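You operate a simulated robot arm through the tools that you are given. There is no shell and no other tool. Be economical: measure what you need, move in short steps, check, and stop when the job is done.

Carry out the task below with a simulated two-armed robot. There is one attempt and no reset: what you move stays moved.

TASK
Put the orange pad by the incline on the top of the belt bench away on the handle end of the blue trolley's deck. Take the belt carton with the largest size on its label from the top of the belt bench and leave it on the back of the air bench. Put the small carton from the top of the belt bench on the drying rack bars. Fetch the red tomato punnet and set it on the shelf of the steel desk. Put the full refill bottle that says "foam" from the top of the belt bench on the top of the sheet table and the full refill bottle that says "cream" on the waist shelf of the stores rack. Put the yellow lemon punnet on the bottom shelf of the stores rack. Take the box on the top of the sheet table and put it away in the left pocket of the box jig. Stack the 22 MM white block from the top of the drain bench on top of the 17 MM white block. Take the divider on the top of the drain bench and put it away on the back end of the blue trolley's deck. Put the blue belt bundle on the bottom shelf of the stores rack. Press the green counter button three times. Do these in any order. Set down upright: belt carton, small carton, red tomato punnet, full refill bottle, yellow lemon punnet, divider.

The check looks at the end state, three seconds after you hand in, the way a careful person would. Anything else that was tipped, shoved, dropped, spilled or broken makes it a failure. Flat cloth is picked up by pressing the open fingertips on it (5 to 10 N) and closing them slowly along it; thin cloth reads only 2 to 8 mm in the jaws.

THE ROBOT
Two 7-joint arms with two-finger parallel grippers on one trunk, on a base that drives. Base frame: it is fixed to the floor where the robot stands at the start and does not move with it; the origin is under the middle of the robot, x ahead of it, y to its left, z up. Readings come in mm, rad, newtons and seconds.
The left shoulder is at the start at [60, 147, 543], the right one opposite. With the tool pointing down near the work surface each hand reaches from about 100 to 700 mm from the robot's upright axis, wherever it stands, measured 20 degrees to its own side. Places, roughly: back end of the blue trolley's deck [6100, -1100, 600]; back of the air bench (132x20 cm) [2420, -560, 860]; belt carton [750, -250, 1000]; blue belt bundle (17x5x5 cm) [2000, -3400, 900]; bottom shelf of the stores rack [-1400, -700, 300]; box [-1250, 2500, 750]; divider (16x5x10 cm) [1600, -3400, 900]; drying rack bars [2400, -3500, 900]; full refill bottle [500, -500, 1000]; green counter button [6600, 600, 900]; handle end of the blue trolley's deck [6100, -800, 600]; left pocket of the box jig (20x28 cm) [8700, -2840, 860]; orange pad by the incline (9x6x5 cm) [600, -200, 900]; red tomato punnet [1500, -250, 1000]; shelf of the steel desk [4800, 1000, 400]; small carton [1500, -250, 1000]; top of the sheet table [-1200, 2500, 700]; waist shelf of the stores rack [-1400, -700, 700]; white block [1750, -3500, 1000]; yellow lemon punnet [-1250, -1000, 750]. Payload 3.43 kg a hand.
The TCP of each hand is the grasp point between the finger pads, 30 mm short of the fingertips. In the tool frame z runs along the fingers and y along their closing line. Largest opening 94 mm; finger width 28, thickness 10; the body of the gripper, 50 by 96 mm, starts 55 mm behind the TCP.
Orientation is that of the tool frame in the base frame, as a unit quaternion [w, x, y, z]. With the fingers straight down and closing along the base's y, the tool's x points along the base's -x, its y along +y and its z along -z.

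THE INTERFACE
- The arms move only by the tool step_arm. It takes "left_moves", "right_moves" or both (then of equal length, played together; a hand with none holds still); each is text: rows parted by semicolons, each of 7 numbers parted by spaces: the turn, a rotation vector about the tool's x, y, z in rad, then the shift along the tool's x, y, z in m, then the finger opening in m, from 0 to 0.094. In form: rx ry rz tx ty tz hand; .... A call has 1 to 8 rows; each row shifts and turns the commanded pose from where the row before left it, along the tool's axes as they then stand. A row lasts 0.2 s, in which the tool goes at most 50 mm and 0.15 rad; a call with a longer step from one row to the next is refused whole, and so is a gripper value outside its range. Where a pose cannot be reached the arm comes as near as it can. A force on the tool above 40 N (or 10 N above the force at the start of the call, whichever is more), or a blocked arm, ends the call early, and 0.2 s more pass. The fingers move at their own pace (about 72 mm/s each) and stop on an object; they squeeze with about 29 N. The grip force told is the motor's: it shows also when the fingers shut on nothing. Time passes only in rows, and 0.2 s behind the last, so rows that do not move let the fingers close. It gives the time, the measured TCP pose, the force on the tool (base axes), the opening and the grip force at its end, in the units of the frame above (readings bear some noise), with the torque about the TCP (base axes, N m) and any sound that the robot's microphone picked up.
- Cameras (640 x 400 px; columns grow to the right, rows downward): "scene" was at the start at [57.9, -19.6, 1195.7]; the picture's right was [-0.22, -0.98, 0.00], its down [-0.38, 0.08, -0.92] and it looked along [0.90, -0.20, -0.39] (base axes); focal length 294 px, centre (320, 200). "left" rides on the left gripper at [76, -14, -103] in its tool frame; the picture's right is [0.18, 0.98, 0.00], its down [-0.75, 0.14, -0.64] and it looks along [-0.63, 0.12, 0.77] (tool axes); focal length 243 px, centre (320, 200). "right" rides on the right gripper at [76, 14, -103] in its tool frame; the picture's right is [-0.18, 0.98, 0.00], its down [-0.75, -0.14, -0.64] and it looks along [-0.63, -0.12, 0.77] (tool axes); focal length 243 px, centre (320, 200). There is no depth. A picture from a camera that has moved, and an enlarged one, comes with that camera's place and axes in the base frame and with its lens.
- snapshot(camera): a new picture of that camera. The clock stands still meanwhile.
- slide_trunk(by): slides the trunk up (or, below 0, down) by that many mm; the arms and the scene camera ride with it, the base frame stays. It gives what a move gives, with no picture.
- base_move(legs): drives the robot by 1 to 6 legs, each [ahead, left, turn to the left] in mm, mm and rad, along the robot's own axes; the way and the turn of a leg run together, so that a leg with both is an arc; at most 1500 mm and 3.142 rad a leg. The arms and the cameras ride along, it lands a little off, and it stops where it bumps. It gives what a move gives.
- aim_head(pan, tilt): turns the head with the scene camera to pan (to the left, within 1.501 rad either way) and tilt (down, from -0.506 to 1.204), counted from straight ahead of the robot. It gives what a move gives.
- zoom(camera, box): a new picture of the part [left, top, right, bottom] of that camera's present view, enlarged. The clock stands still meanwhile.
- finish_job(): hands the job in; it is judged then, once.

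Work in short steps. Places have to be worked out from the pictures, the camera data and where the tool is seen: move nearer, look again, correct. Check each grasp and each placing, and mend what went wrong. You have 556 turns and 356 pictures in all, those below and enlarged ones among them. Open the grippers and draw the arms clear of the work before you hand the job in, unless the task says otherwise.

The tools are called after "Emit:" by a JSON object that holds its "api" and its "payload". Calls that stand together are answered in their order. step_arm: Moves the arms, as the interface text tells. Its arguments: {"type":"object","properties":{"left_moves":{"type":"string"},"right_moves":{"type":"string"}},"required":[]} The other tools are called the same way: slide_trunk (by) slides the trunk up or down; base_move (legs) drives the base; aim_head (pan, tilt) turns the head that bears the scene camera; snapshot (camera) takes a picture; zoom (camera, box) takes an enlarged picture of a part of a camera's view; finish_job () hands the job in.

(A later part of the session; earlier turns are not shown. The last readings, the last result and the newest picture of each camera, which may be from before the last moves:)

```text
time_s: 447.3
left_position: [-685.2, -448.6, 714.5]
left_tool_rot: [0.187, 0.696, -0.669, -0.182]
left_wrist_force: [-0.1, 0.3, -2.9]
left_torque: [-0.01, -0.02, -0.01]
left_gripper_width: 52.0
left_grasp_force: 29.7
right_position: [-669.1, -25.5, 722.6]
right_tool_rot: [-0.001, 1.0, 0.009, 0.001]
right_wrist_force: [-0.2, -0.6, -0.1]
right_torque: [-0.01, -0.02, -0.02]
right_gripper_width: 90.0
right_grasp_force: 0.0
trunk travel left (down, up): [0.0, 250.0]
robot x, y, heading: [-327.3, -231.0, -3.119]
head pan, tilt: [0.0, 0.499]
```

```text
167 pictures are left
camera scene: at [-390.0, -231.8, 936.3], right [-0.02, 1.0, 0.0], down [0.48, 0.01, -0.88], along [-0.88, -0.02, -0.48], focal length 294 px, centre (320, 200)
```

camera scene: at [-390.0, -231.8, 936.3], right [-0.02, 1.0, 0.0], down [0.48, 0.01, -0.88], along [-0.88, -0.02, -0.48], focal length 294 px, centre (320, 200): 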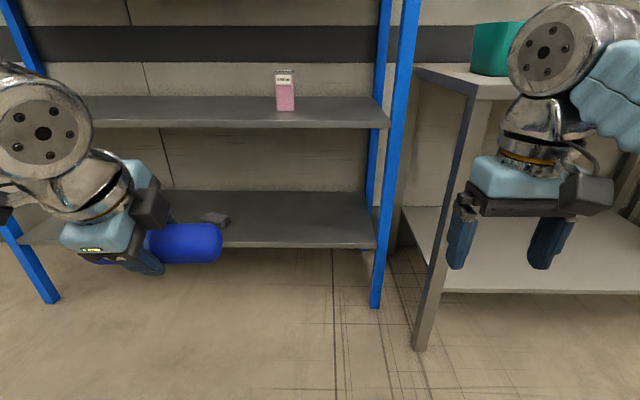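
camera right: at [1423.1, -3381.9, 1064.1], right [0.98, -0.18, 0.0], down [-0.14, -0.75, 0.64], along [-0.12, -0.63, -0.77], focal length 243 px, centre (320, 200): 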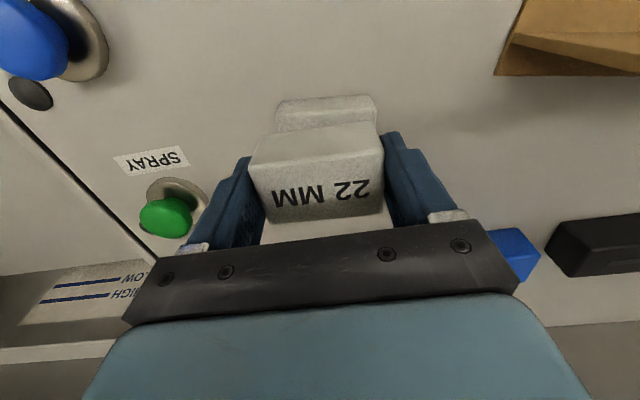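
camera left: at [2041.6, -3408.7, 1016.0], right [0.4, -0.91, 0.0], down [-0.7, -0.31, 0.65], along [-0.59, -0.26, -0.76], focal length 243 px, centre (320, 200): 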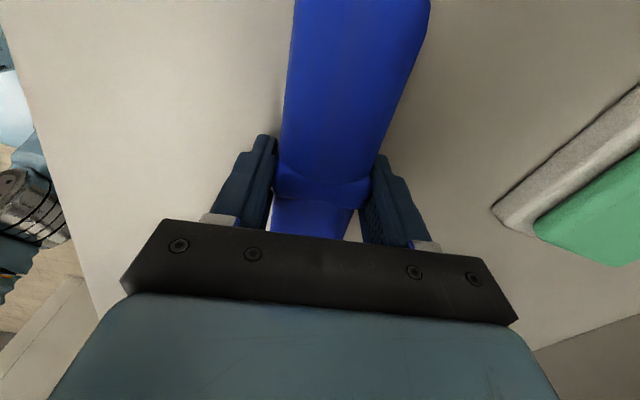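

Pitched 30° with the bundle level crosswise. Tuck the right hand inward, lower and extend the left hand.

Emit:
{"api": "step_arm", "payload": {"left_moves": "0 0 0 0 -0.0227 0.0388 0.03; 0 0 0 0 -0.0227 0.0388 0.03; 0 0 0 0 -0.0227 0.0388 0.03; 0 0 0 0 -0.0227 0.0388 0.03; 0 0 0 0 -0.0227 0.0388 0.03; 0 0 0 0 -0.0227 0.0388 0.03; 0 0 0 0 -0.0227 0.0388 0.03", "right_moves": "0 0 0 0.015 0.018 0 0.09; 0 0 0 0.015 0.018 0 0.09; 0 0 0 0.015 0.018 0 0.09; 0 0 0 0.015 0.018 0 0.09; 0 0 0 0.015 0.018 0 0.09; 0 0 0 0.015 0.018 0 0.09; 0 0 0 0.015 0.018 0 0.09"}}

Emit:
{"api": "step_arm", "payload": {"left_moves": "0 0 0 0 0.0414 0.0242 0.03; 0 0 0 0 0.0414 0.0242 0.03; 0 0 0 0 0.0414 0.0242 0.03; 0 0 0 0 0 0 0.03"}}

Emit:
{"api": "snapshot", "payload": {"camera": "scene"}}

```text
time_s: 448.9
left_position: [-699.2, -448.3, 411.9]
left_tool_rot: [0.184, 0.696, -0.67, -0.181]
left_wrist_force: [-0.1, 0.1, -3.3]
left_torque: [0.0, 0.0, -0.02]
left_gripper_width: 52.2
left_grasp_force: 28.9
left hand out of reach, approached as far as the arm can: row 7
right_position: [-561.2, -148.9, 722.7]
right_tool_rot: [-0.001, 1.0, 0.01, 0.002]
right_wrist_force: [0.6, -0.2, 0.2]
right_torque: [0.0, 0.01, -0.04]
right_gripper_width: 89.9
right_grasp_force: 0.0
trunk travel left (down, up): [0.0, 250.0]
robot x, y, heading: [-329.7, -230.3, -3.127]
head pan, tilt: [0.0, 0.499]
```

```text
time_s: 449.9
left_position: [-844.0, -452.9, 410.5]
left_tool_rot: [0.185, 0.696, -0.67, -0.18]
left_wrist_force: [-0.2, -0.7, -2.4]
left_torque: [0.01, 0.01, -0.02]
left_gripper_width: 52.1
left_grasp_force: 29.1
right_position: [-563.1, -147.4, 722.9]
right_tool_rot: [-0.001, 1.0, 0.009, 0.001]
right_wrist_force: [-0.3, 0.2, -1.1]
right_torque: [-0.03, 0.0, 0.06]
right_gripper_width: 89.9
right_grasp_force: 0.0
trunk travel left (down, up): [0.0, 250.0]
robot x, y, heading: [-329.4, -231.3, -3.126]
head pan, tilt: [0.0, 0.499]
```

```text
166 pictures are left
camera scene: at [-389.9, -231.8, 936.2], right [-0.02, 1.0, 0.0], down [0.48, 0.01, -0.88], along [-0.88, -0.02, -0.48], focal length 294 px, centre (320, 200)
```

scene: 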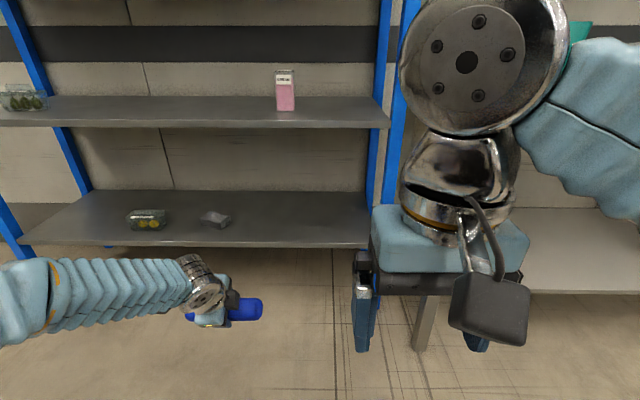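

The elbow is low and outward: good clearance. Drive in 300 mm and check.

Emit:
{"api": "base_move", "payload": {"legs": [[300, -40, 0]]}}

Emit:
{"api": "snapshot", "payload": {"camera": "scene"}}

Emit:
{"api": "snapshot", "payload": {"camera": "left"}}

```text
time_s: 452.0
left_position: [-1144.3, -416.6, 409.2]
left_tool_rot: [0.186, 0.694, -0.671, -0.182]
left_wrist_force: [-0.5, 0.3, -3.1]
left_torque: [-0.02, -0.02, 0.01]
left_gripper_width: 52.0
left_grasp_force: 28.4
right_position: [-863.5, -111.3, 722.2]
right_tool_rot: [-0.001, 1.0, 0.007, 0.001]
right_wrist_force: [0.8, 0.1, 0.0]
right_torque: [0.05, -0.03, -0.04]
right_gripper_width: 89.9
right_grasp_force: 0.1
trunk travel left (down, up): [0.0, 250.0]
robot x, y, heading: [-625.8, -194.3, -3.124]
head pan, tilt: [0.0, 0.499]
```

```text
165 pictures are left
camera scene: at [-690.4, -196.8, 936.2], right [-0.02, 1.0, 0.0], down [0.48, 0.01, -0.88], along [-0.88, -0.01, -0.48], focal length 294 px, centre (320, 200)
```

scene: 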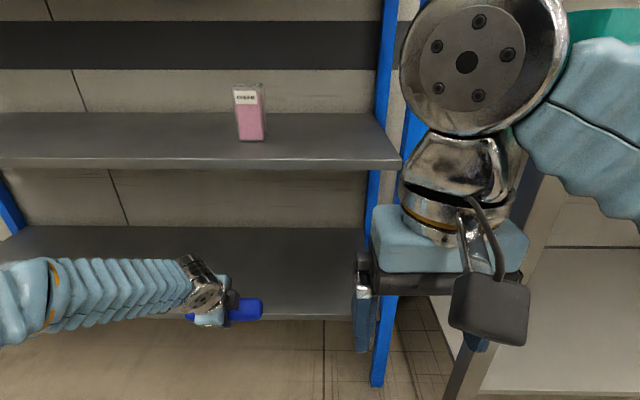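

```text
164 pictures are left
camera left: at [-1077.8, -491.3, 490.3], right [-0.84, -0.22, 0.49], down [0.17, 0.76, 0.63], along [-0.51, 0.62, -0.6], focal length 243 px, centre (320, 200)
```

left: 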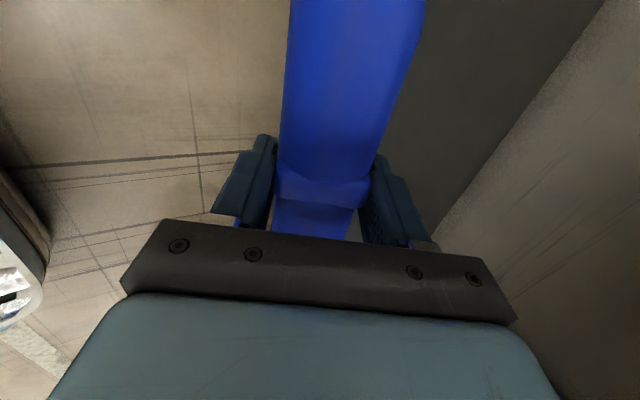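

Emit:
{"api": "base_move", "payload": {"legs": [[115, 0, 0]]}}

Emit:
{"api": "step_arm", "payload": {"left_moves": "0 0 0 0 -0.0101 0.0173 0.03; 0 0 0 0 -0.0076 0.0129 0.03"}}

Emit:
{"api": "snapshot", "payload": {"camera": "scene"}}

```text
time_s: 453.2
left_position: [-1258.6, -418.3, 410.1]
left_tool_rot: [0.185, 0.695, -0.67, -0.181]
left_wrist_force: [-0.1, 0.1, -3.3]
left_torque: [0.0, -0.02, 0.04]
left_gripper_width: 52.1
left_grasp_force: 28.9
right_position: [-977.4, -114.7, 722.8]
right_tool_rot: [-0.001, 1.0, 0.008, 0.001]
right_wrist_force: [-1.1, 0.6, -0.2]
right_torque: [0.0, -0.04, 0.02]
right_gripper_width: 90.1
right_grasp_force: 0.0
trunk travel left (down, up): [0.0, 250.0]
robot x, y, heading: [-742.4, -198.0, -3.128]
head pan, tilt: [0.0, 0.499]
```

```text
time_s: 453.8
left_position: [-1260.3, -419.1, 374.6]
left_tool_rot: [0.186, 0.695, -0.671, -0.181]
left_wrist_force: [-0.4, 0.0, -2.5]
left_torque: [0.0, -0.01, -0.02]
left_gripper_width: 52.0
left_grasp_force: 28.8
right_position: [-977.9, -114.1, 722.5]
right_tool_rot: [-0.001, 1.0, 0.008, 0.001]
right_wrist_force: [1.1, 0.2, 0.2]
right_torque: [-0.01, 0.01, 0.01]
right_gripper_width: 89.7
right_grasp_force: 0.1
trunk travel left (down, up): [0.0, 250.0]
robot x, y, heading: [-742.4, -196.8, -3.124]
head pan, tilt: [0.0, 0.499]
```

```text
163 pictures are left
camera scene: at [-805.2, -198.6, 936.3], right [-0.02, 1.0, 0.0], down [0.48, 0.01, -0.88], along [-0.88, -0.01, -0.48], focal length 294 px, centre (320, 200)
```

scene: 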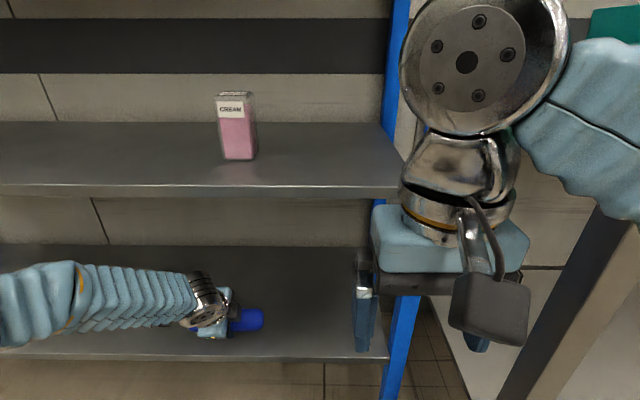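

Lower the last bit in small steps.

Emit:
{"api": "step_arm", "payload": {"left_moves": "0 0 0 0 -0.0025 0.0043 0.03; 0 0 0 0 -0.0025 0.0043 0.03"}}

```text
time_s: 454.4
left_position: [-1259.3, -416.7, 365.0]
left_tool_rot: [0.185, 0.695, -0.671, -0.181]
left_wrist_force: [-0.3, -1.0, -3.2]
left_torque: [0.02, 0.01, 0.01]
left_gripper_width: 52.2
left_grasp_force: 29.7
right_position: [-976.4, -113.0, 723.1]
right_tool_rot: [0.0, 1.0, 0.008, 0.001]
right_wrist_force: [0.5, -0.7, -0.2]
right_torque: [0.02, -0.02, -0.04]
right_gripper_width: 89.9
right_grasp_force: 0.0
trunk travel left (down, up): [0.0, 250.0]
robot x, y, heading: [-737.8, -201.0, -3.124]
head pan, tilt: [0.0, 0.499]
```

Emit:
{"api": "step_arm", "payload": {"left_moves": "0 0 0 0 -0.0015 0.0026 0.03; 0 0 0 0 -0.0015 0.0026 0.03"}}

```text
time_s: 455.1
left_position: [-1259.8, -418.5, 364.1]
left_tool_rot: [0.189, 0.694, -0.67, -0.184]
left_wrist_force: [19.1, -0.5, 25.6]
left_torque: [0.0, -1.32, -0.04]
left_gripper_width: 51.9
left_grasp_force: 29.0
right_position: [-975.1, -114.6, 722.9]
right_tool_rot: [-0.001, 1.0, 0.008, -0.001]
right_wrist_force: [-0.4, 0.7, 0.1]
right_torque: [0.01, 0.01, -0.03]
right_gripper_width: 89.9
right_grasp_force: 0.1
trunk travel left (down, up): [0.0, 250.0]
robot x, y, heading: [-739.8, -199.1, -3.132]
head pan, tilt: [0.0, 0.499]
stopped in row 2 (left hand): the force on the tool passed its limit at 42 N (the readings are from after the stop); the commanded pose is now the measured one
```

Contact. Ease up while opening so the near finger doesn't press the shelf, then rise.

Emit:
{"api": "step_arm", "payload": {"left_moves": "0 0 0 0 0.0015 -0.0026 0.03; 0 0 0 0 0.002 -0.0035 0.06; 0 0 0 0 0.002 -0.0035 0.07; 0 0 0 0 0.002 -0.0035 0.085; 0 0 0 0 0 0 0.09; 0 0 0 0 0.01 -0.0173 0.09; 0 0 0 0 0.015 -0.026 0.09; 0 0 0 0 0.02 -0.0346 0.09"}}

Emit:
{"api": "snapshot", "payload": {"camera": "left"}}

Emit:
{"api": "snapshot", "payload": {"camera": "scene"}}

```text
time_s: 456.9
left_position: [-1261.3, -417.6, 465.6]
left_tool_rot: [0.187, 0.695, -0.67, -0.182]
left_wrist_force: [-0.6, 0.9, -0.7]
left_torque: [0.01, 0.03, 0.04]
left_gripper_width: 89.7
left_grasp_force: 0.1
right_position: [-977.2, -114.0, 723.3]
right_tool_rot: [-0.001, 1.0, 0.008, 0.002]
right_wrist_force: [0.3, 0.8, -0.4]
right_torque: [0.0, -0.03, 0.02]
right_gripper_width: 89.9
right_grasp_force: 0.1
trunk travel left (down, up): [0.0, 250.0]
robot x, y, heading: [-739.6, -198.2, -3.125]
head pan, tilt: [0.0, 0.499]
```

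```text
162 pictures are left
camera left: at [-1192.8, -492.8, 546.5], right [-0.84, -0.21, 0.49], down [0.18, 0.76, 0.63], along [-0.51, 0.62, -0.6], focal length 243 px, centre (320, 200)
```

left: 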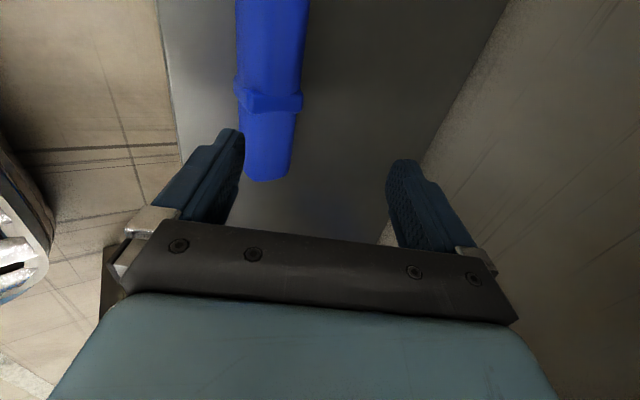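

```text
161 pictures are left
camera scene: at [-805.0, -198.6, 936.2], right [-0.02, 1.0, 0.0], down [0.48, 0.01, -0.88], along [-0.88, -0.01, -0.48], focal length 294 px, centre (320, 200)
```

scene: 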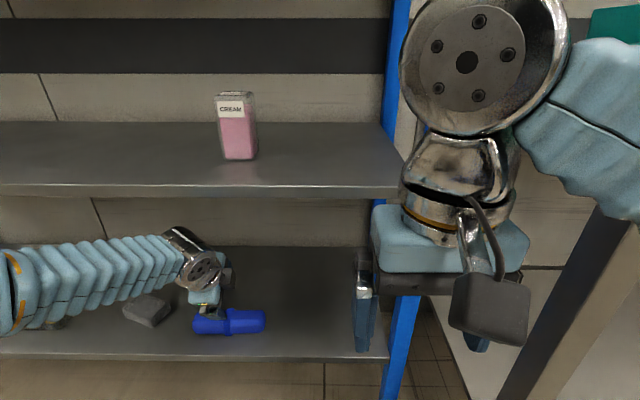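

The bundle lies on the bottom shelf. Back off, raise the trunk, and bring both arms home.

Emit:
{"api": "base_move", "payload": {"legs": [[-450, 0, 0]]}}

Emit:
{"api": "slide_trunk", "payload": {"by": 250}}

Emit:
{"api": "step_arm", "payload": {"left_moves": "0.13 0 0 0 -0.02 -0.035 0.09; 0.13 0 0 0 -0.02 -0.035 0.09; 0.13 0 0 0 -0.02 -0.035 0.09; 0.13 0 0 0 -0.02 -0.035 0.09; 0 0 -0.14 0 -0.015 -0.03 0.09; 0 0 -0.14 0 -0.015 -0.03 0.09; 0 0 -0.14 0 0 -0.02 0.09; 0 0 -0.14 0 0 0 0.09", "right_moves": "0 0 0 -0.012 -0.012 0 0.09; 0 0 0 -0.012 -0.012 0 0.09; 0 0 0 -0.012 -0.012 0 0.09; 0 0 0 -0.012 -0.012 0 0.09; 0 0 0 -0.012 -0.012 0 0.09; 0 0 0 -0.012 -0.012 0 0.09; 0 0 0 -0.012 -0.012 0 0.09; 0 0 0 0 0 0 0.09"}}

Emit:
{"api": "step_arm", "payload": {"left_moves": "0 0 -0.143 0 0 0 0.09; 0 0 -0.143 0 0 0 0.09; 0 0 -0.143 0 0 0 0.09; 0 0 -0.143 0 0 0 0.09; 0 0 -0.143 0 0 0 0.09; 0 0 -0.143 0 0 0 0.09; 0 0 -0.143 0 0 0 0.09"}}

Emit:
{"api": "snapshot", "payload": {"camera": "scene"}}

```text
time_s: 459.6
left_position: [-811.8, -410.1, 466.1]
left_tool_rot: [0.186, 0.694, -0.671, -0.183]
left_wrist_force: [-0.1, -0.1, -0.3]
left_torque: [-0.01, -0.05, -0.03]
left_gripper_width: 90.0
left_grasp_force: 0.2
right_position: [-527.9, -107.4, 721.6]
right_tool_rot: [-0.001, 1.0, 0.006, 0.0]
right_wrist_force: [-0.3, 0.8, 0.9]
right_torque: [0.01, -0.01, -0.04]
right_gripper_width: 90.0
right_grasp_force: 0.1
trunk travel left (down, up): [0.0, 250.0]
robot x, y, heading: [-291.0, -191.6, -3.129]
head pan, tilt: [0.0, 0.499]
```

```text
time_s: 462.1
left_position: [-811.5, -409.3, 716.3]
left_tool_rot: [0.186, 0.694, -0.671, -0.182]
left_wrist_force: [0.4, 0.0, 0.9]
left_torque: [0.02, 0.01, 0.01]
left_gripper_width: 89.9
left_grasp_force: 0.0
right_position: [-528.3, -108.3, 973.2]
right_tool_rot: [-0.001, 1.0, 0.006, 0.0]
right_wrist_force: [-0.5, -0.1, -0.2]
right_torque: [0.0, 0.01, 0.0]
right_gripper_width: 90.2
right_grasp_force: 0.2
trunk travel left (down, up): [-250.0, 0.0]
robot x, y, heading: [-295.4, -189.2, -3.125]
head pan, tilt: [0.0, 0.499]
```

```text
time_s: 463.9
left_position: [-659.5, -404.1, 901.2]
left_tool_rot: [0.001, 0.883, -0.469, -0.005]
left_wrist_force: [-0.7, -0.8, -0.2]
left_torque: [0.0, 0.01, 0.0]
left_gripper_width: 90.0
left_grasp_force: 0.0
right_position: [-613.5, -23.7, 974.1]
right_tool_rot: [0.0, 1.0, 0.006, 0.0]
right_wrist_force: [0.2, 0.6, -1.1]
right_torque: [0.0, 0.0, -0.05]
right_gripper_width: 89.9
right_grasp_force: 0.1
trunk travel left (down, up): [-250.0, 0.0]
robot x, y, heading: [-293.0, -190.8, -3.126]
head pan, tilt: [0.0, 0.499]
```

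```text
time_s: 465.6
left_position: [-660.3, -403.2, 901.2]
left_tool_rot: [-0.002, 1.0, 0.013, -0.004]
left_wrist_force: [0.4, 0.0, 0.1]
left_torque: [0.02, -0.04, -0.02]
left_gripper_width: 89.8
left_grasp_force: 0.2
right_position: [-612.9, -23.6, 972.4]
right_tool_rot: [-0.001, 1.0, 0.007, 0.0]
right_wrist_force: [-0.3, 0.6, -0.1]
right_torque: [-0.02, 0.02, 0.0]
right_gripper_width: 89.8
right_grasp_force: 0.0
trunk travel left (down, up): [-250.0, 0.0]
robot x, y, heading: [-290.9, -191.9, -3.129]
head pan, tilt: [0.0, 0.499]
```

```text
160 pictures are left
camera scene: at [-355.6, -191.9, 1186.3], right [-0.01, 1.0, 0.0], down [0.48, 0.01, -0.88], along [-0.88, -0.01, -0.48], focal length 294 px, centre (320, 200)
```

scene: 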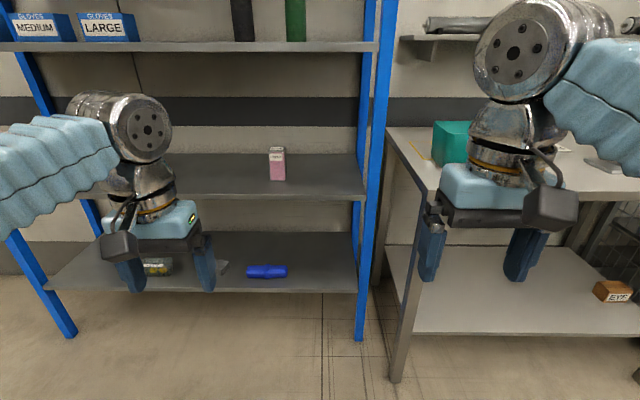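

Both items are right. Now to the belt bench's front side for the pad: strafe, turn to face -y, and move along.

Emit:
{"api": "base_move", "payload": {"legs": [[0, -720, 0], [0, 0, 1.555], [0, 1040, 0]]}}

Emit:
{"api": "aim_head", "payload": {"pan": 0, "tilt": 0.5}}

Emit:
{"api": "snapshot", "payload": {"camera": "scene"}}

```text
time_s: 478.2
left_position: [948.9, 138.5, 900.7]
left_tool_rot: [0.002, 0.709, 0.705, -0.004]
left_wrist_force: [-0.5, 0.6, -0.4]
left_torque: [0.01, 0.01, 0.01]
left_gripper_width: 90.0
left_grasp_force: 0.0
right_position: [569.8, 198.9, 972.7]
right_tool_rot: [-0.002, 0.712, 0.702, -0.001]
right_wrist_force: [0.3, -0.7, -0.1]
right_torque: [0.01, 0.03, 0.01]
right_gripper_width: 90.0
right_grasp_force: 0.1
trunk travel left (down, up): [-250.0, 0.0]
robot x, y, heading: [746.2, 512.7, -1.584]
head pan, tilt: [0.0, 0.499]
```

```text
time_s: 478.8
left_position: [947.7, 140.4, 902.2]
left_tool_rot: [0.002, 0.709, 0.706, -0.004]
left_wrist_force: [0.0, 0.7, -0.8]
left_torque: [-0.01, 0.0, 0.0]
left_gripper_width: 90.1
left_grasp_force: 0.0
right_position: [569.2, 197.5, 973.2]
right_tool_rot: [0.0, 0.712, 0.702, 0.0]
right_wrist_force: [-0.4, -0.7, 0.8]
right_torque: [0.02, 0.01, 0.01]
right_gripper_width: 89.9
right_grasp_force: 0.1
trunk travel left (down, up): [-250.0, 0.0]
robot x, y, heading: [746.1, 513.8, -1.583]
head pan, tilt: [0.0, 0.499]
```

```text
159 pictures are left
camera scene: at [742.2, 453.6, 1186.3], right [-1.0, 0.01, 0.0], down [0.01, 0.48, -0.88], along [-0.01, -0.88, -0.48], focal length 294 px, centre (320, 200)
```

scene: 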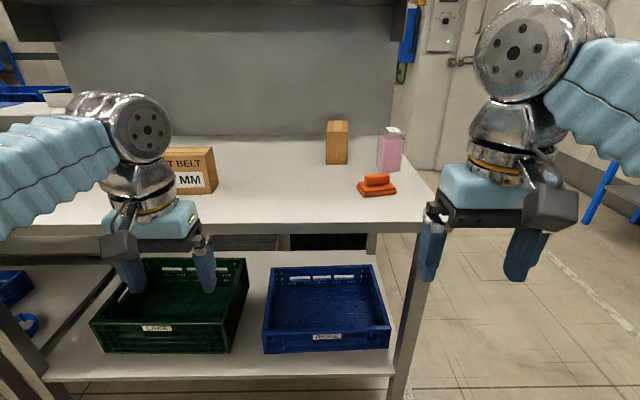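

Emit:
{"api": "step_arm", "payload": {"left_moves": "0 0 0 0.03 0 -0.03 0.09; 0 0 0 0.03 0 -0.03 0.09; 0 0 0 0 0 -0.01 0.09"}}

Emit:
{"api": "zoom", "payload": {"camera": "scene", "box": [340, 160, 420, 210]}}

```text
time_s: 479.6
left_position: [948.0, 200.0, 970.6]
left_tool_rot: [0.002, 0.709, 0.705, -0.004]
left_wrist_force: [0.2, 0.1, 0.1]
left_torque: [0.0, -0.01, 0.02]
left_gripper_width: 90.0
left_grasp_force: 0.1
right_position: [569.1, 196.7, 973.6]
right_tool_rot: [0.001, 0.713, 0.702, 0.0]
right_wrist_force: [-0.2, 0.8, 0.2]
right_torque: [-0.05, 0.0, -0.01]
right_gripper_width: 90.4
right_grasp_force: 0.0
trunk travel left (down, up): [-250.0, 0.0]
robot x, y, heading: [744.4, 516.3, -1.585]
head pan, tilt: [0.0, 0.499]
```

```text
8.00 times, centred on (380, 185) of scene
camera zoom: at [742.2, 453.8, 1186.3], right [-1.0, 0.01, 0.0], down [0.01, 0.48, -0.88], along [-0.01, -0.88, -0.48], focal length 2355 px, centre (-160, 320)
```

zoom: 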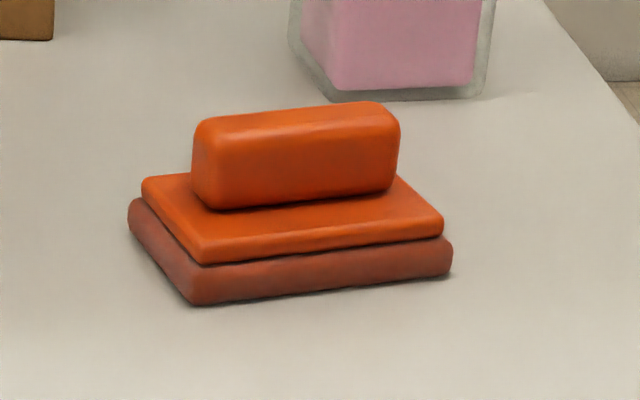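

Handle centre ≈(598,-186), yaw ~12°, z 884–910. Rotate the right wrist to match, move the base, then reach.

Emit:
{"api": "base_move", "payload": {"legs": [[260, 29, 0.012]]}}

Emit:
{"api": "step_arm", "payload": {"right_moves": "0 0 -0.11 -0.03 0 0 0.09; 0 0 -0.1 -0.04 0 0 0.09; 0 0 0 -0.03 0 0 0.09; 0 0 0 0 0 0 0.09"}}

Emit:
{"api": "snapshot", "payload": {"camera": "right"}}

Emit:
{"api": "snapshot", "payload": {"camera": "scene"}}

```text
time_s: 481.5
left_position: [979.4, -58.6, 970.2]
left_tool_rot: [0.002, 0.705, 0.71, -0.003]
left_wrist_force: [0.0, -0.8, -0.8]
left_torque: [-0.01, -0.01, -0.01]
left_gripper_width: 90.1
left_grasp_force: 0.0
right_position: [601.1, -65.2, 972.2]
right_tool_rot: [0.0, 0.708, 0.707, -0.001]
right_wrist_force: [-0.2, 0.0, -1.1]
right_torque: [0.0, -0.01, -0.01]
right_gripper_width: 89.9
right_grasp_force: 0.1
trunk travel left (down, up): [-250.0, 0.0]
robot x, y, heading: [773.1, 252.3, -1.569]
head pan, tilt: [0.0, 0.499]
```

```text
time_s: 482.5
left_position: [978.4, -58.4, 971.2]
left_tool_rot: [0.002, 0.705, 0.709, -0.004]
left_wrist_force: [-0.3, 0.2, -0.3]
left_torque: [0.03, 0.0, 0.01]
left_gripper_width: 90.0
left_grasp_force: 0.0
right_position: [609.6, -165.5, 972.7]
right_tool_rot: [-0.001, 0.63, 0.776, 0.0]
right_wrist_force: [-0.9, -0.4, -1.2]
right_torque: [0.01, 0.0, -0.04]
right_gripper_width: 89.9
right_grasp_force: 0.0
trunk travel left (down, up): [-250.0, 0.0]
robot x, y, heading: [776.6, 254.1, -1.575]
head pan, tilt: [0.0, 0.499]
```

```text
157 pictures are left
camera right: at [609.0, -88.0, 1075.2], right [1.0, 0.02, 0.0], down [0.02, -0.77, 0.64], along [0.01, -0.64, -0.77], focal length 243 px, centre (320, 200)
```

right: 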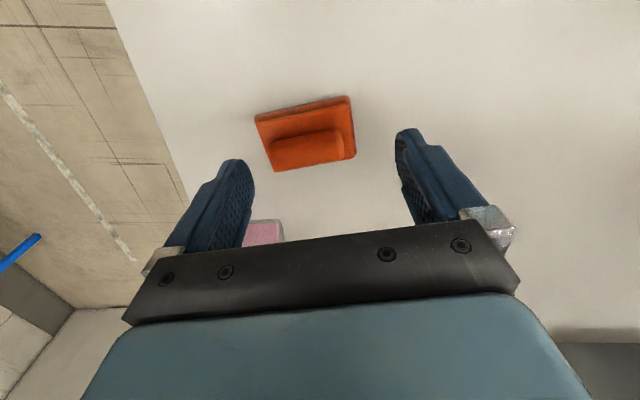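

```text
156 pictures are left
camera scene: at [770.2, 192.1, 1186.2], right [-1.0, 0.0, 0.0], down [0.0, 0.48, -0.88], along [0.0, -0.88, -0.48], focal length 294 px, centre (320, 200)
```

scene: 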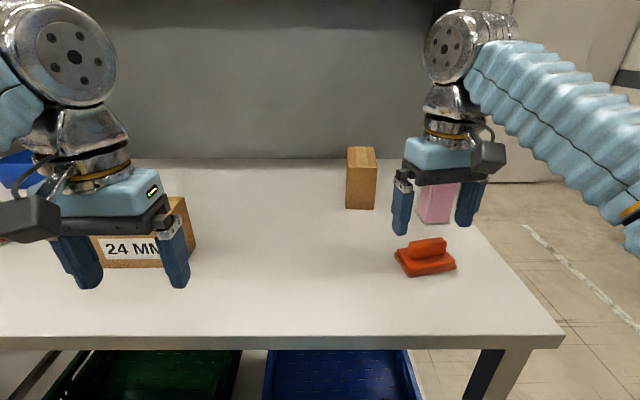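

Handle centre ≈(600,-180), axis parallel to the fingers. Align and lower to z≈916, then close.

Emit:
{"api": "step_arm", "payload": {"right_moves": "0 0 0 -0.012 -0.012 0 0.09; 0 0 0 0 0 0.025 0.09; 0 0 0 0 0 0.02 0.09; 0 0 0 0 0 0 0.09"}}

Emit:
{"api": "snapshot", "payload": {"camera": "right"}}

```text
time_s: 483.5
left_position: [979.3, -56.7, 971.5]
left_tool_rot: [0.003, 0.705, 0.709, -0.003]
left_wrist_force: [0.7, 0.0, -0.8]
left_torque: [-0.01, -0.01, 0.02]
left_gripper_width: 90.0
left_grasp_force: 0.2
right_position: [601.1, -180.5, 928.3]
right_tool_rot: [-0.001, 0.63, 0.777, 0.001]
right_wrist_force: [0.3, -1.1, 0.0]
right_torque: [0.0, 0.03, -0.02]
right_gripper_width: 89.9
right_grasp_force: 0.0
trunk travel left (down, up): [-250.0, 0.0]
robot x, y, heading: [772.8, 252.7, -1.575]
head pan, tilt: [0.0, 0.499]
```

```text
155 pictures are left
camera right: at [599.7, -101.8, 1030.7], right [1.0, 0.02, 0.0], down [0.02, -0.77, 0.64], along [0.01, -0.64, -0.77], focal length 243 px, centre (320, 200)
```

right: 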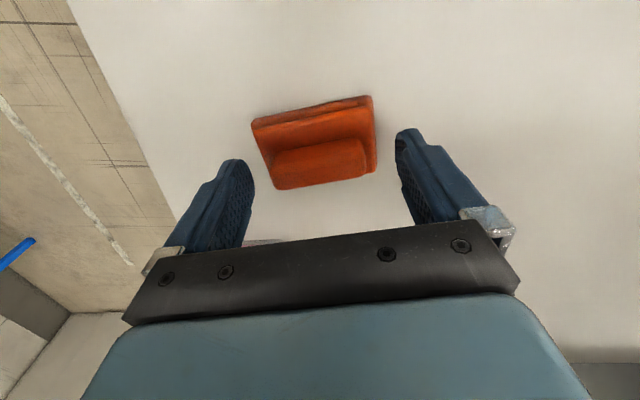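

Centred. Lower 12 mm and close on the handle.

Emit:
{"api": "step_arm", "payload": {"right_moves": "0 0 0 0 0 0.007 0.09; 0 0 0 0 0 0.004 0.09; 0 0 0 0 0 0 0.05; 0 0 0 0 0 0 0.04; 0 0 0 0 0 0 0.04; 0 0 0 0 0 0 0.04"}}

Emit:
{"api": "snapshot", "payload": {"camera": "right"}}

```text
time_s: 484.9
left_position: [979.6, -57.7, 971.4]
left_tool_rot: [0.003, 0.705, 0.709, -0.003]
left_wrist_force: [0.5, -0.5, -0.8]
left_torque: [0.04, 0.01, -0.01]
left_gripper_width: 89.9
left_grasp_force: 0.0
right_position: [600.8, -179.4, 917.1]
right_tool_rot: [-0.001, 0.63, 0.776, 0.001]
right_wrist_force: [0.8, -0.6, -0.4]
right_torque: [0.0, 0.02, 0.01]
right_gripper_width: 60.9
right_grasp_force: 29.4
trunk travel left (down, up): [-250.0, 0.0]
robot x, y, heading: [773.7, 254.3, -1.575]
head pan, tilt: [0.0, 0.499]
```

```text
154 pictures are left
camera right: at [599.9, -101.4, 1019.3], right [1.0, 0.02, 0.0], down [0.02, -0.77, 0.64], along [0.01, -0.64, -0.77], focal length 243 px, centre (320, 200)
```

right: 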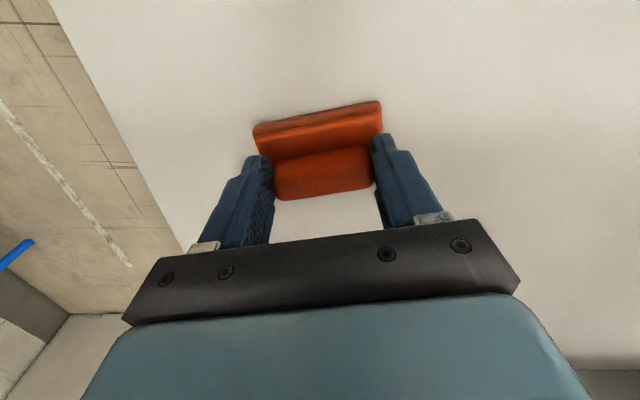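

Gripped (61 mm). Lift and draw back; then I'll use the free left hand for the 27 MM carton.

Emit:
{"api": "step_arm", "payload": {"right_moves": "0 0 0 0 0 -0.02 0.04; 0 0 0 0 0 -0.03 0.04; 0 0 0 0.04 0 0 0.04; 0 0 0 0.04 0 0 0.04; 0 0 0.1 0.03 0 0 0.04; 0 0 0.11 0 0 0 0.04"}}

Emit:
{"api": "base_move", "payload": {"legs": [[-100, 0, 0], [0, -270, 0]]}}

Emit:
{"api": "snapshot", "payload": {"camera": "scene"}}

```text
time_s: 486.3
left_position: [980.1, -57.6, 970.3]
left_tool_rot: [0.002, 0.704, 0.71, -0.004]
left_wrist_force: [0.9, 0.0, 0.5]
left_torque: [-0.08, -0.02, 0.01]
left_gripper_width: 89.9
left_grasp_force: 0.1
right_position: [580.0, -70.9, 966.0]
right_tool_rot: [-0.001, 0.708, 0.706, 0.001]
right_wrist_force: [0.4, 0.6, 0.0]
right_torque: [0.01, -0.03, -0.01]
right_gripper_width: 60.8
right_grasp_force: 29.4
trunk travel left (down, up): [-250.0, 0.0]
robot x, y, heading: [774.1, 253.0, -1.574]
head pan, tilt: [0.0, 0.499]
```

```text
time_s: 489.0
left_position: [712.3, 43.3, 972.0]
left_tool_rot: [0.001, 0.704, 0.71, -0.005]
left_wrist_force: [0.0, 0.5, 1.0]
left_torque: [0.0, 0.05, -0.01]
left_gripper_width: 89.9
left_grasp_force: 0.0
right_position: [312.5, 30.6, 965.9]
right_tool_rot: [-0.001, 0.708, 0.706, -0.001]
right_wrist_force: [-0.1, -0.4, 0.2]
right_torque: [-0.01, 0.0, -0.01]
right_gripper_width: 60.9
right_grasp_force: 29.1
trunk travel left (down, up): [-250.0, 0.0]
robot x, y, heading: [506.6, 351.5, -1.572]
head pan, tilt: [0.0, 0.499]
```

```text
153 pictures are left
camera scene: at [502.0, 293.5, 1186.3], right [-1.0, 0.0, 0.0], down [0.0, 0.48, -0.88], along [0.0, -0.88, -0.48], focal length 294 px, centre (320, 200)
```

scene: 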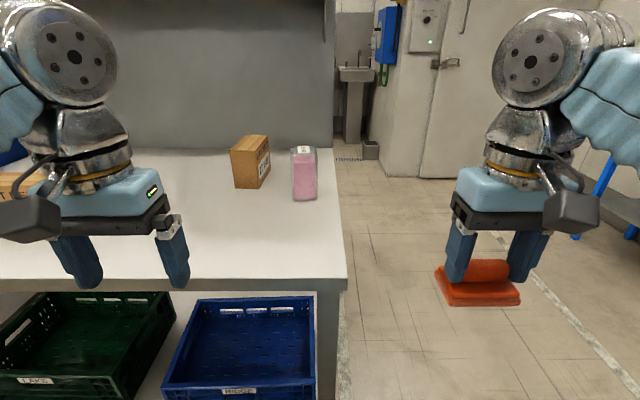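

Emit:
{"api": "zoom", "payload": {"camera": "scene", "box": [210, 125, 330, 200]}}

```text
5.33 times, centred on (270, 162) of scene
camera zoom: at [502.0, 293.5, 1186.3], right [-1.0, 0.0, 0.0], down [0.0, 0.48, -0.88], along [0.0, -0.88, -0.48], focal length 1570 px, centre (587, 400)
```

zoom: 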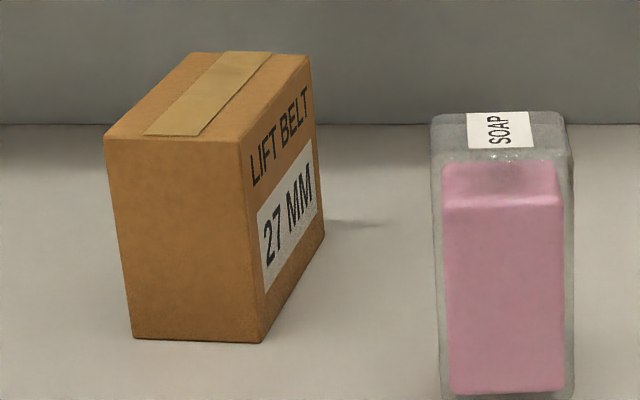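

Carton: x≈643–714, y -364…-491, top 957. I'll pitch the left hand 30°, move in, and straddle it at about (681,-405,930).

Emit:
{"api": "base_move", "payload": {"legs": [[150, -31, 0]]}}

Emit:
{"api": "step_arm", "payload": {"left_moves": "0 -0.13 0 -0.02 0 0 0.094; 0 -0.13 0 -0.02 0 0 0.094; 0 -0.13 0 -0.02 0 0.01 0.094; 0 -0.13 0 -0.02 0 0.01 0.094; 0 0 0 -0.03 0 0.03 0.094; 0 0 0 -0.03 0 0.03 0.094"}}

Emit:
{"api": "snapshot", "payload": {"camera": "left"}}

Emit:
{"api": "snapshot", "payload": {"camera": "scene"}}

```text
time_s: 490.4
left_position: [680.9, -106.2, 971.4]
left_tool_rot: [0.003, 0.704, 0.71, -0.004]
left_wrist_force: [-0.5, -0.1, -0.3]
left_torque: [-0.01, 0.0, 0.02]
left_gripper_width: 90.3
left_grasp_force: 0.0
right_position: [280.5, -121.5, 968.1]
right_tool_rot: [-0.001, 0.708, 0.706, -0.002]
right_wrist_force: [-0.6, -0.7, -0.1]
right_torque: [0.01, 0.01, -0.03]
right_gripper_width: 61.0
right_grasp_force: 28.6
trunk travel left (down, up): [-250.0, 0.0]
robot x, y, heading: [474.0, 198.9, -1.569]
head pan, tilt: [0.0, 0.499]
```

```text
time_s: 491.8
left_position: [681.0, -273.7, 946.4]
left_tool_rot: [0.185, 0.679, 0.686, -0.186]
left_wrist_force: [0.8, 0.7, 0.5]
left_torque: [-0.01, -0.03, 0.02]
left_gripper_width: 94.1
left_grasp_force: 0.0
right_position: [279.7, -121.5, 966.4]
right_tool_rot: [-0.002, 0.708, 0.706, 0.0]
right_wrist_force: [0.3, -0.8, -1.0]
right_torque: [0.02, -0.01, 0.01]
right_gripper_width: 60.9
right_grasp_force: 28.8
trunk travel left (down, up): [-250.0, 0.0]
robot x, y, heading: [474.7, 200.2, -1.57]
head pan, tilt: [0.0, 0.499]
```

```text
151 pictures are left
camera left: at [667.2, -156.9, 996.1], right [0.98, 0.17, -0.1], down [0.15, -0.32, 0.93], along [0.12, -0.93, -0.34], focal length 243 px, centre (320, 200)
```

left: 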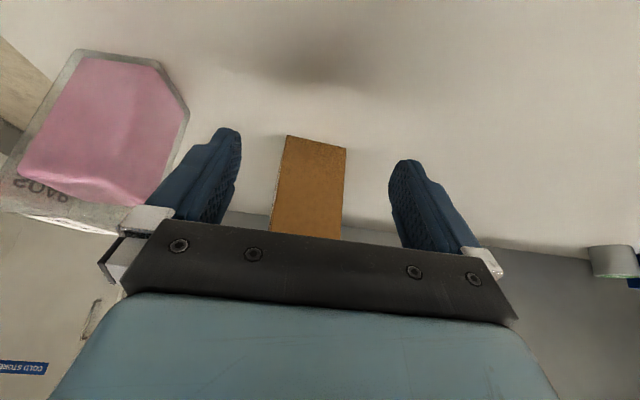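

```text
150 pictures are left
camera scene: at [470.6, 142.5, 1186.3], right [-1.0, 0.0, 0.0], down [0.0, 0.48, -0.88], along [0.0, -0.88, -0.48], focal length 294 px, centre (320, 200)
```

scene: 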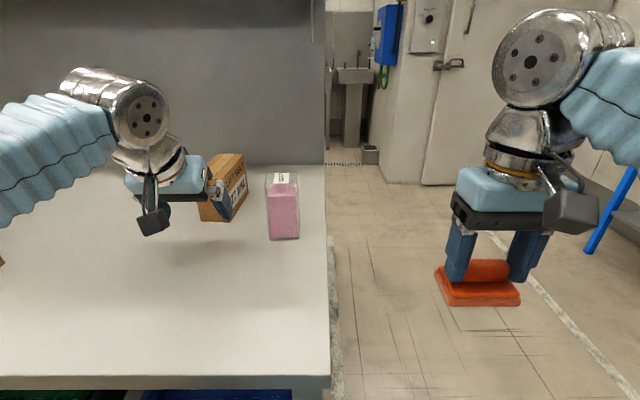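

Aligned. Advance 130 mm and close.

Emit:
{"api": "step_arm", "payload": {"left_moves": "0 0 0 -0.0377 0 0.0227 0.094; 0 0 0 -0.0377 0 0.0227 0.094; 0 0 0 -0.03 0 0.028 0.094; 0 0 0 0 0 0 0.094"}}

Emit:
{"api": "snapshot", "payload": {"camera": "left"}}

```text
time_s: 492.8
left_position: [680.5, -403.2, 936.8]
left_tool_rot: [0.184, 0.68, 0.685, -0.184]
left_wrist_force: [0.5, -0.6, 0.9]
left_torque: [-0.01, -0.01, 0.01]
left_gripper_width: 94.0
left_grasp_force: 0.0
right_position: [280.1, -120.9, 966.6]
right_tool_rot: [0.0, 0.708, 0.707, 0.001]
right_wrist_force: [0.6, 0.4, -0.4]
right_torque: [0.02, 0.02, -0.03]
right_gripper_width: 60.8
right_grasp_force: 29.1
trunk travel left (down, up): [-250.0, 0.0]
robot x, y, heading: [472.9, 204.3, -1.571]
head pan, tilt: [0.0, 0.499]
```

```text
149 pictures are left
camera left: at [667.8, -286.1, 985.9], right [0.98, 0.17, -0.1], down [0.15, -0.33, 0.93], along [0.12, -0.93, -0.34], focal length 243 px, centre (320, 200)
```

left: 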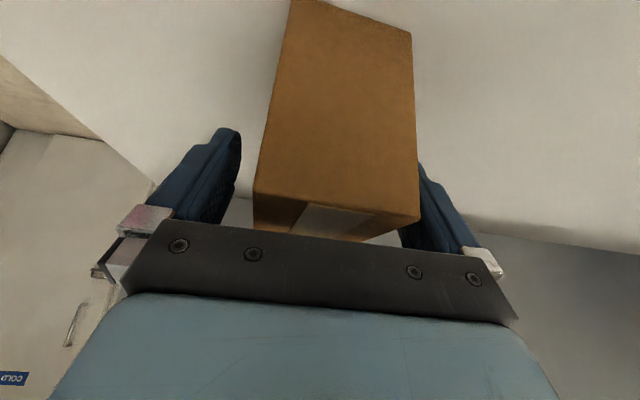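

The carton sits toward the +x finger; shift 7 mm and close.

Emit:
{"api": "step_arm", "payload": {"left_moves": "0 0 0 0 0.007 0 0.094; 0 0 0 0 0 0 0.06; 0 0 0 0 0 0 0.04; 0 0 0 0 0 0 0.04; 0 0 0 0 0 0 0.04"}}

Emit:
{"api": "snapshot", "payload": {"camera": "left"}}

```text
time_s: 494.0
left_position: [690.2, -400.2, 937.5]
left_tool_rot: [0.185, 0.679, 0.686, -0.185]
left_wrist_force: [0.3, -0.7, 2.5]
left_torque: [-0.02, 0.04, -0.03]
left_gripper_width: 66.6
left_grasp_force: 29.0
right_position: [280.9, -121.5, 967.1]
right_tool_rot: [0.0, 0.708, 0.706, 0.0]
right_wrist_force: [0.6, 0.1, 0.0]
right_torque: [0.04, 0.04, 0.01]
right_gripper_width: 60.9
right_grasp_force: 29.3
trunk travel left (down, up): [-250.0, 0.0]
robot x, y, heading: [471.2, 203.9, -1.569]
head pan, tilt: [0.0, 0.499]
```

```text
148 pictures are left
camera left: at [674.9, -285.4, 985.9], right [0.98, 0.17, -0.1], down [0.15, -0.32, 0.93], along [0.13, -0.93, -0.34], focal length 243 px, centre (320, 200)
```

left: 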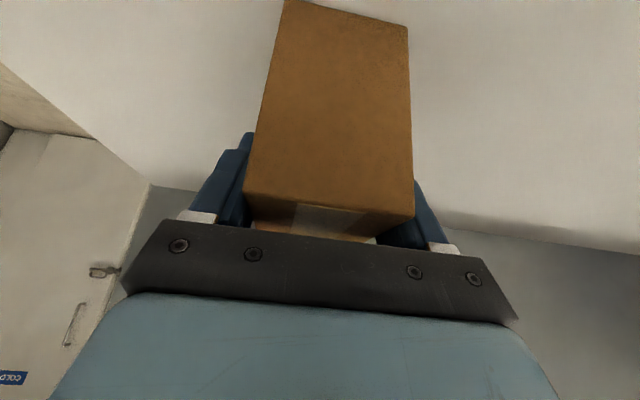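

Gripped (67 mm). Lift 35 mm and draw back.

Emit:
{"api": "step_arm", "payload": {"left_moves": "0 0 0 -0.0077 0 -0.0129 0.04; 0 0 0 -0.0103 0 -0.0171 0.04; 0 0 0 0.0377 0 -0.0227 0.04; 0 0 0 0.0377 0 -0.0227 0.04; 0 0 0 0.0377 0 -0.0227 0.04; 0 0 0 0.0377 0 -0.0227 0.04"}}

Emit:
{"api": "snapshot", "payload": {"camera": "scene"}}

```text
time_s: 495.4
left_position: [687.7, -225.7, 971.7]
left_tool_rot: [0.185, 0.68, 0.685, -0.185]
left_wrist_force: [-0.6, -0.1, -4.3]
left_torque: [0.09, 0.01, 0.01]
left_gripper_width: 66.5
left_grasp_force: 28.4
right_position: [281.0, -120.6, 965.7]
right_tool_rot: [-0.001, 0.708, 0.706, -0.001]
right_wrist_force: [0.1, 0.0, -0.2]
right_torque: [0.02, 0.04, 0.03]
right_gripper_width: 60.7
right_grasp_force: 29.3
trunk travel left (down, up): [-250.0, 0.0]
robot x, y, heading: [475.3, 205.4, -1.569]
head pan, tilt: [0.0, 0.499]
```

```text
147 pictures are left
camera scene: at [470.6, 141.8, 1186.2], right [-1.0, 0.0, 0.0], down [0.0, 0.48, -0.88], along [0.0, -0.88, -0.48], focal length 294 px, centre (320, 200)
```

scene: 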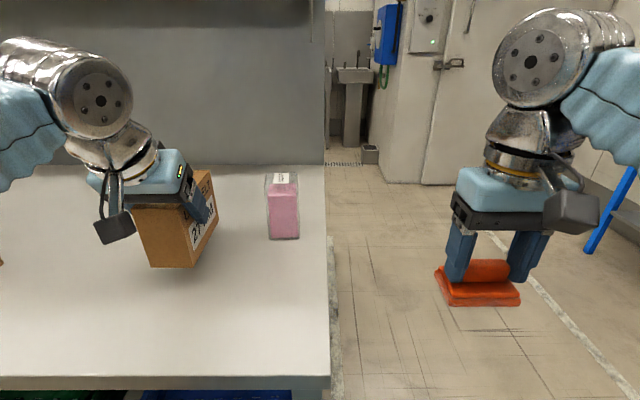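

Carton held upright. Back out and go along the corridor to the air bench's east end.

Emit:
{"api": "base_move", "payload": {"legs": [[-300, 0, 0], [0, 1100, 0], [0, 1100, 0], [0, 1050, 0], [0, 0, -1.57]]}}

Emit:
{"api": "aim_head", "payload": {"pan": 0.4, "tilt": 0.4}}

Emit:
{"api": "snapshot", "payload": {"camera": "scene"}}

```text
time_s: 516.7
left_position: [3309.3, 285.6, 973.1]
left_tool_rot: [0.003, 0.965, 0.017, -0.261]
left_wrist_force: [-0.2, 0.1, -4.5]
left_torque: [-0.03, -0.12, -0.01]
left_gripper_width: 66.1
left_grasp_force: 28.8
right_position: [3402.9, 694.7, 966.7]
right_tool_rot: [-0.001, 1.0, 0.013, 0.001]
right_wrist_force: [0.3, 1.0, -0.3]
right_torque: [0.02, 0.0, 0.0]
right_gripper_width: 61.0
right_grasp_force: 29.0
trunk travel left (down, up): [-250.0, 0.0]
robot x, y, heading: [3738.0, 513.3, -3.11]
head pan, tilt: [0.0, 0.499]
```

```text
time_s: 517.6
left_position: [3310.1, 284.7, 973.1]
left_tool_rot: [0.004, 0.965, 0.017, -0.262]
left_wrist_force: [0.7, 0.5, -3.6]
left_torque: [0.0, -0.11, -0.01]
left_gripper_width: 66.3
left_grasp_force: 28.8
right_position: [3404.7, 695.2, 966.3]
right_tool_rot: [-0.002, 1.0, 0.014, 0.001]
right_wrist_force: [-0.3, 0.2, -0.8]
right_torque: [0.01, -0.01, -0.02]
right_gripper_width: 60.8
right_grasp_force: 29.3
trunk travel left (down, up): [-250.0, 0.0]
robot x, y, heading: [3729.7, 513.6, -3.112]
head pan, tilt: [0.4, 0.4]
```

```text
146 pictures are left
camera scene: at [3675.9, 474.0, 1195.4], right [-0.41, 0.91, 0.0], down [0.35, 0.16, -0.92], along [-0.84, -0.38, -0.39], focal length 294 px, centre (320, 200)
```

scene: 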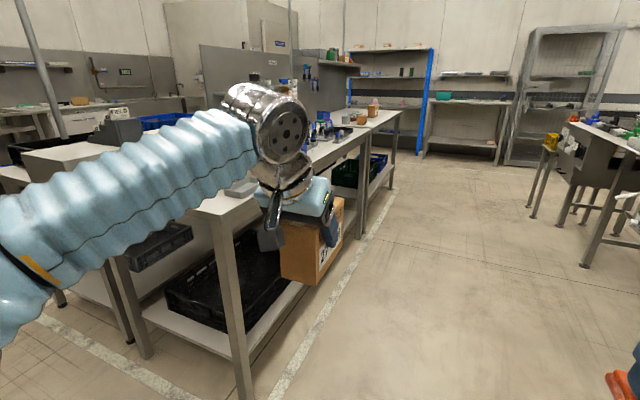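

Emit:
{"api": "base_move", "payload": {"legs": [[-110, 0, 0], [0, 870, -0.03]]}}

Emit:
{"api": "aim_head", "payload": {"pan": 0, "tilt": 0.45}}

Emit:
{"api": "snapshot", "payload": {"camera": "scene"}}

```text
time_s: 523.0
left_position: [3418.8, -571.5, 972.2]
left_tool_rot: [-0.001, 0.965, -0.001, -0.262]
left_wrist_force: [-0.7, 0.3, -4.5]
left_torque: [0.0, -0.08, 0.01]
left_gripper_width: 66.3
left_grasp_force: 29.1
right_position: [3528.8, -165.6, 967.3]
right_tool_rot: [-0.001, 1.0, -0.006, 0.001]
right_wrist_force: [0.2, 0.7, 0.3]
right_torque: [0.04, 0.03, 0.0]
right_gripper_width: 60.9
right_grasp_force: 29.5
trunk travel left (down, up): [-250.0, 0.0]
robot x, y, heading: [3852.5, -358.7, 3.128]
head pan, tilt: [0.4, 0.4]
```

```text
time_s: 523.9
left_position: [3419.6, -572.1, 972.2]
left_tool_rot: [-0.002, 0.965, -0.001, -0.261]
left_wrist_force: [-0.3, -0.2, -4.1]
left_torque: [-0.01, -0.09, 0.0]
left_gripper_width: 66.4
left_grasp_force: 28.7
right_position: [3528.1, -166.3, 967.5]
right_tool_rot: [0.0, 1.0, -0.006, 0.001]
right_wrist_force: [0.6, -0.8, -1.0]
right_torque: [0.02, 0.02, 0.0]
right_gripper_width: 61.2
right_grasp_force: 28.7
trunk travel left (down, up): [-250.0, 0.0]
robot x, y, heading: [3853.1, -362.3, 3.127]
head pan, tilt: [0.0, 0.45]
```

```text
145 pictures are left
camera scene: at [3785.4, -361.3, 1190.7], right [0.01, 1.0, 0.0], down [0.44, 0.0, -0.9], along [-0.9, 0.01, -0.44], focal length 294 px, centre (320, 200)
```

scene: 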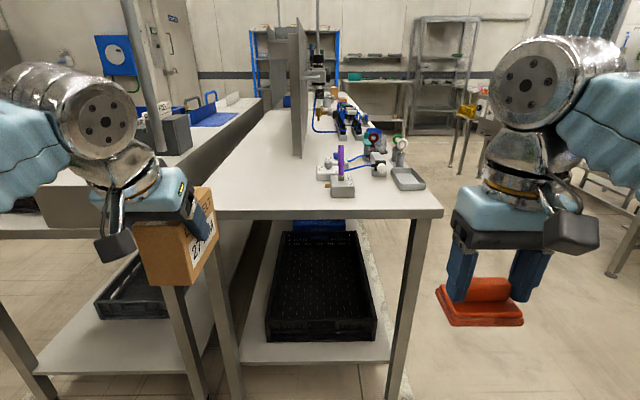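

The strip behind the bench panel is clear near its end (x≈2900–3080, y≈-545). There's a pole on the left; check its position.

Emit:
{"api": "aim_head", "payload": {"pan": 0.45, "tilt": 0.35}}

Emit:
{"api": "snapshot", "payload": {"camera": "scene"}}

```text
time_s: 524.8
left_position: [3419.0, -571.8, 971.9]
left_tool_rot: [-0.002, 0.965, -0.001, -0.261]
left_wrist_force: [-0.4, -0.2, -4.6]
left_torque: [-0.04, -0.09, 0.01]
left_gripper_width: 66.2
left_grasp_force: 29.3
right_position: [3527.5, -165.4, 965.5]
right_tool_rot: [-0.001, 1.0, -0.006, 0.0]
right_wrist_force: [-0.4, 0.1, -1.2]
right_torque: [0.0, -0.02, 0.03]
right_gripper_width: 61.1
right_grasp_force: 29.1
trunk travel left (down, up): [-250.0, 0.0]
robot x, y, heading: [3849.5, -361.0, 3.132]
head pan, tilt: [0.45, 0.351]
```

```text
144 pictures are left
camera scene: at [3792.9, -401.8, 1199.9], right [-0.42, 0.91, 0.0], down [0.31, 0.15, -0.94], along [-0.85, -0.4, -0.34], focal length 294 px, centre (320, 200)
```

scene: 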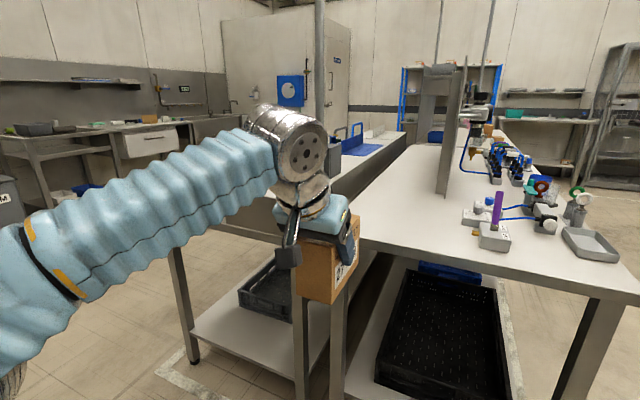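

Emit:
{"api": "base_move", "payload": {"legs": [[200, -26, 0]]}}

Emit:
{"api": "snapshot", "payload": {"camera": "scene"}}

```text
time_s: 526.4
left_position: [3219.3, -543.5, 973.0]
left_tool_rot: [-0.001, 0.965, 0.0, -0.261]
left_wrist_force: [-0.3, -0.2, -5.0]
left_torque: [0.0, -0.08, 0.02]
left_gripper_width: 66.3
left_grasp_force: 29.2
right_position: [3328.1, -137.8, 968.4]
right_tool_rot: [0.0, 1.0, -0.007, 0.001]
right_wrist_force: [-0.1, 0.2, -0.5]
right_torque: [0.04, -0.03, -0.01]
right_gripper_width: 61.1
right_grasp_force: 29.3
trunk travel left (down, up): [-250.0, 0.0]
robot x, y, heading: [3651.6, -337.2, 3.13]
head pan, tilt: [0.45, 0.351]
```

```text
143 pictures are left
camera scene: at [3593.1, -373.7, 1199.9], right [-0.43, 0.91, 0.0], down [0.31, 0.15, -0.94], along [-0.85, -0.4, -0.34], focal length 294 px, centre (320, 200)
```

scene: 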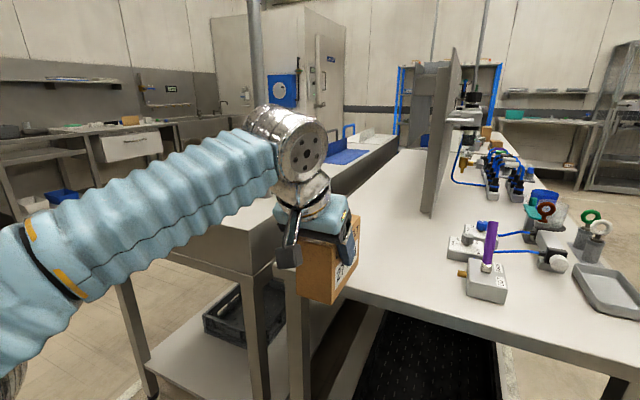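

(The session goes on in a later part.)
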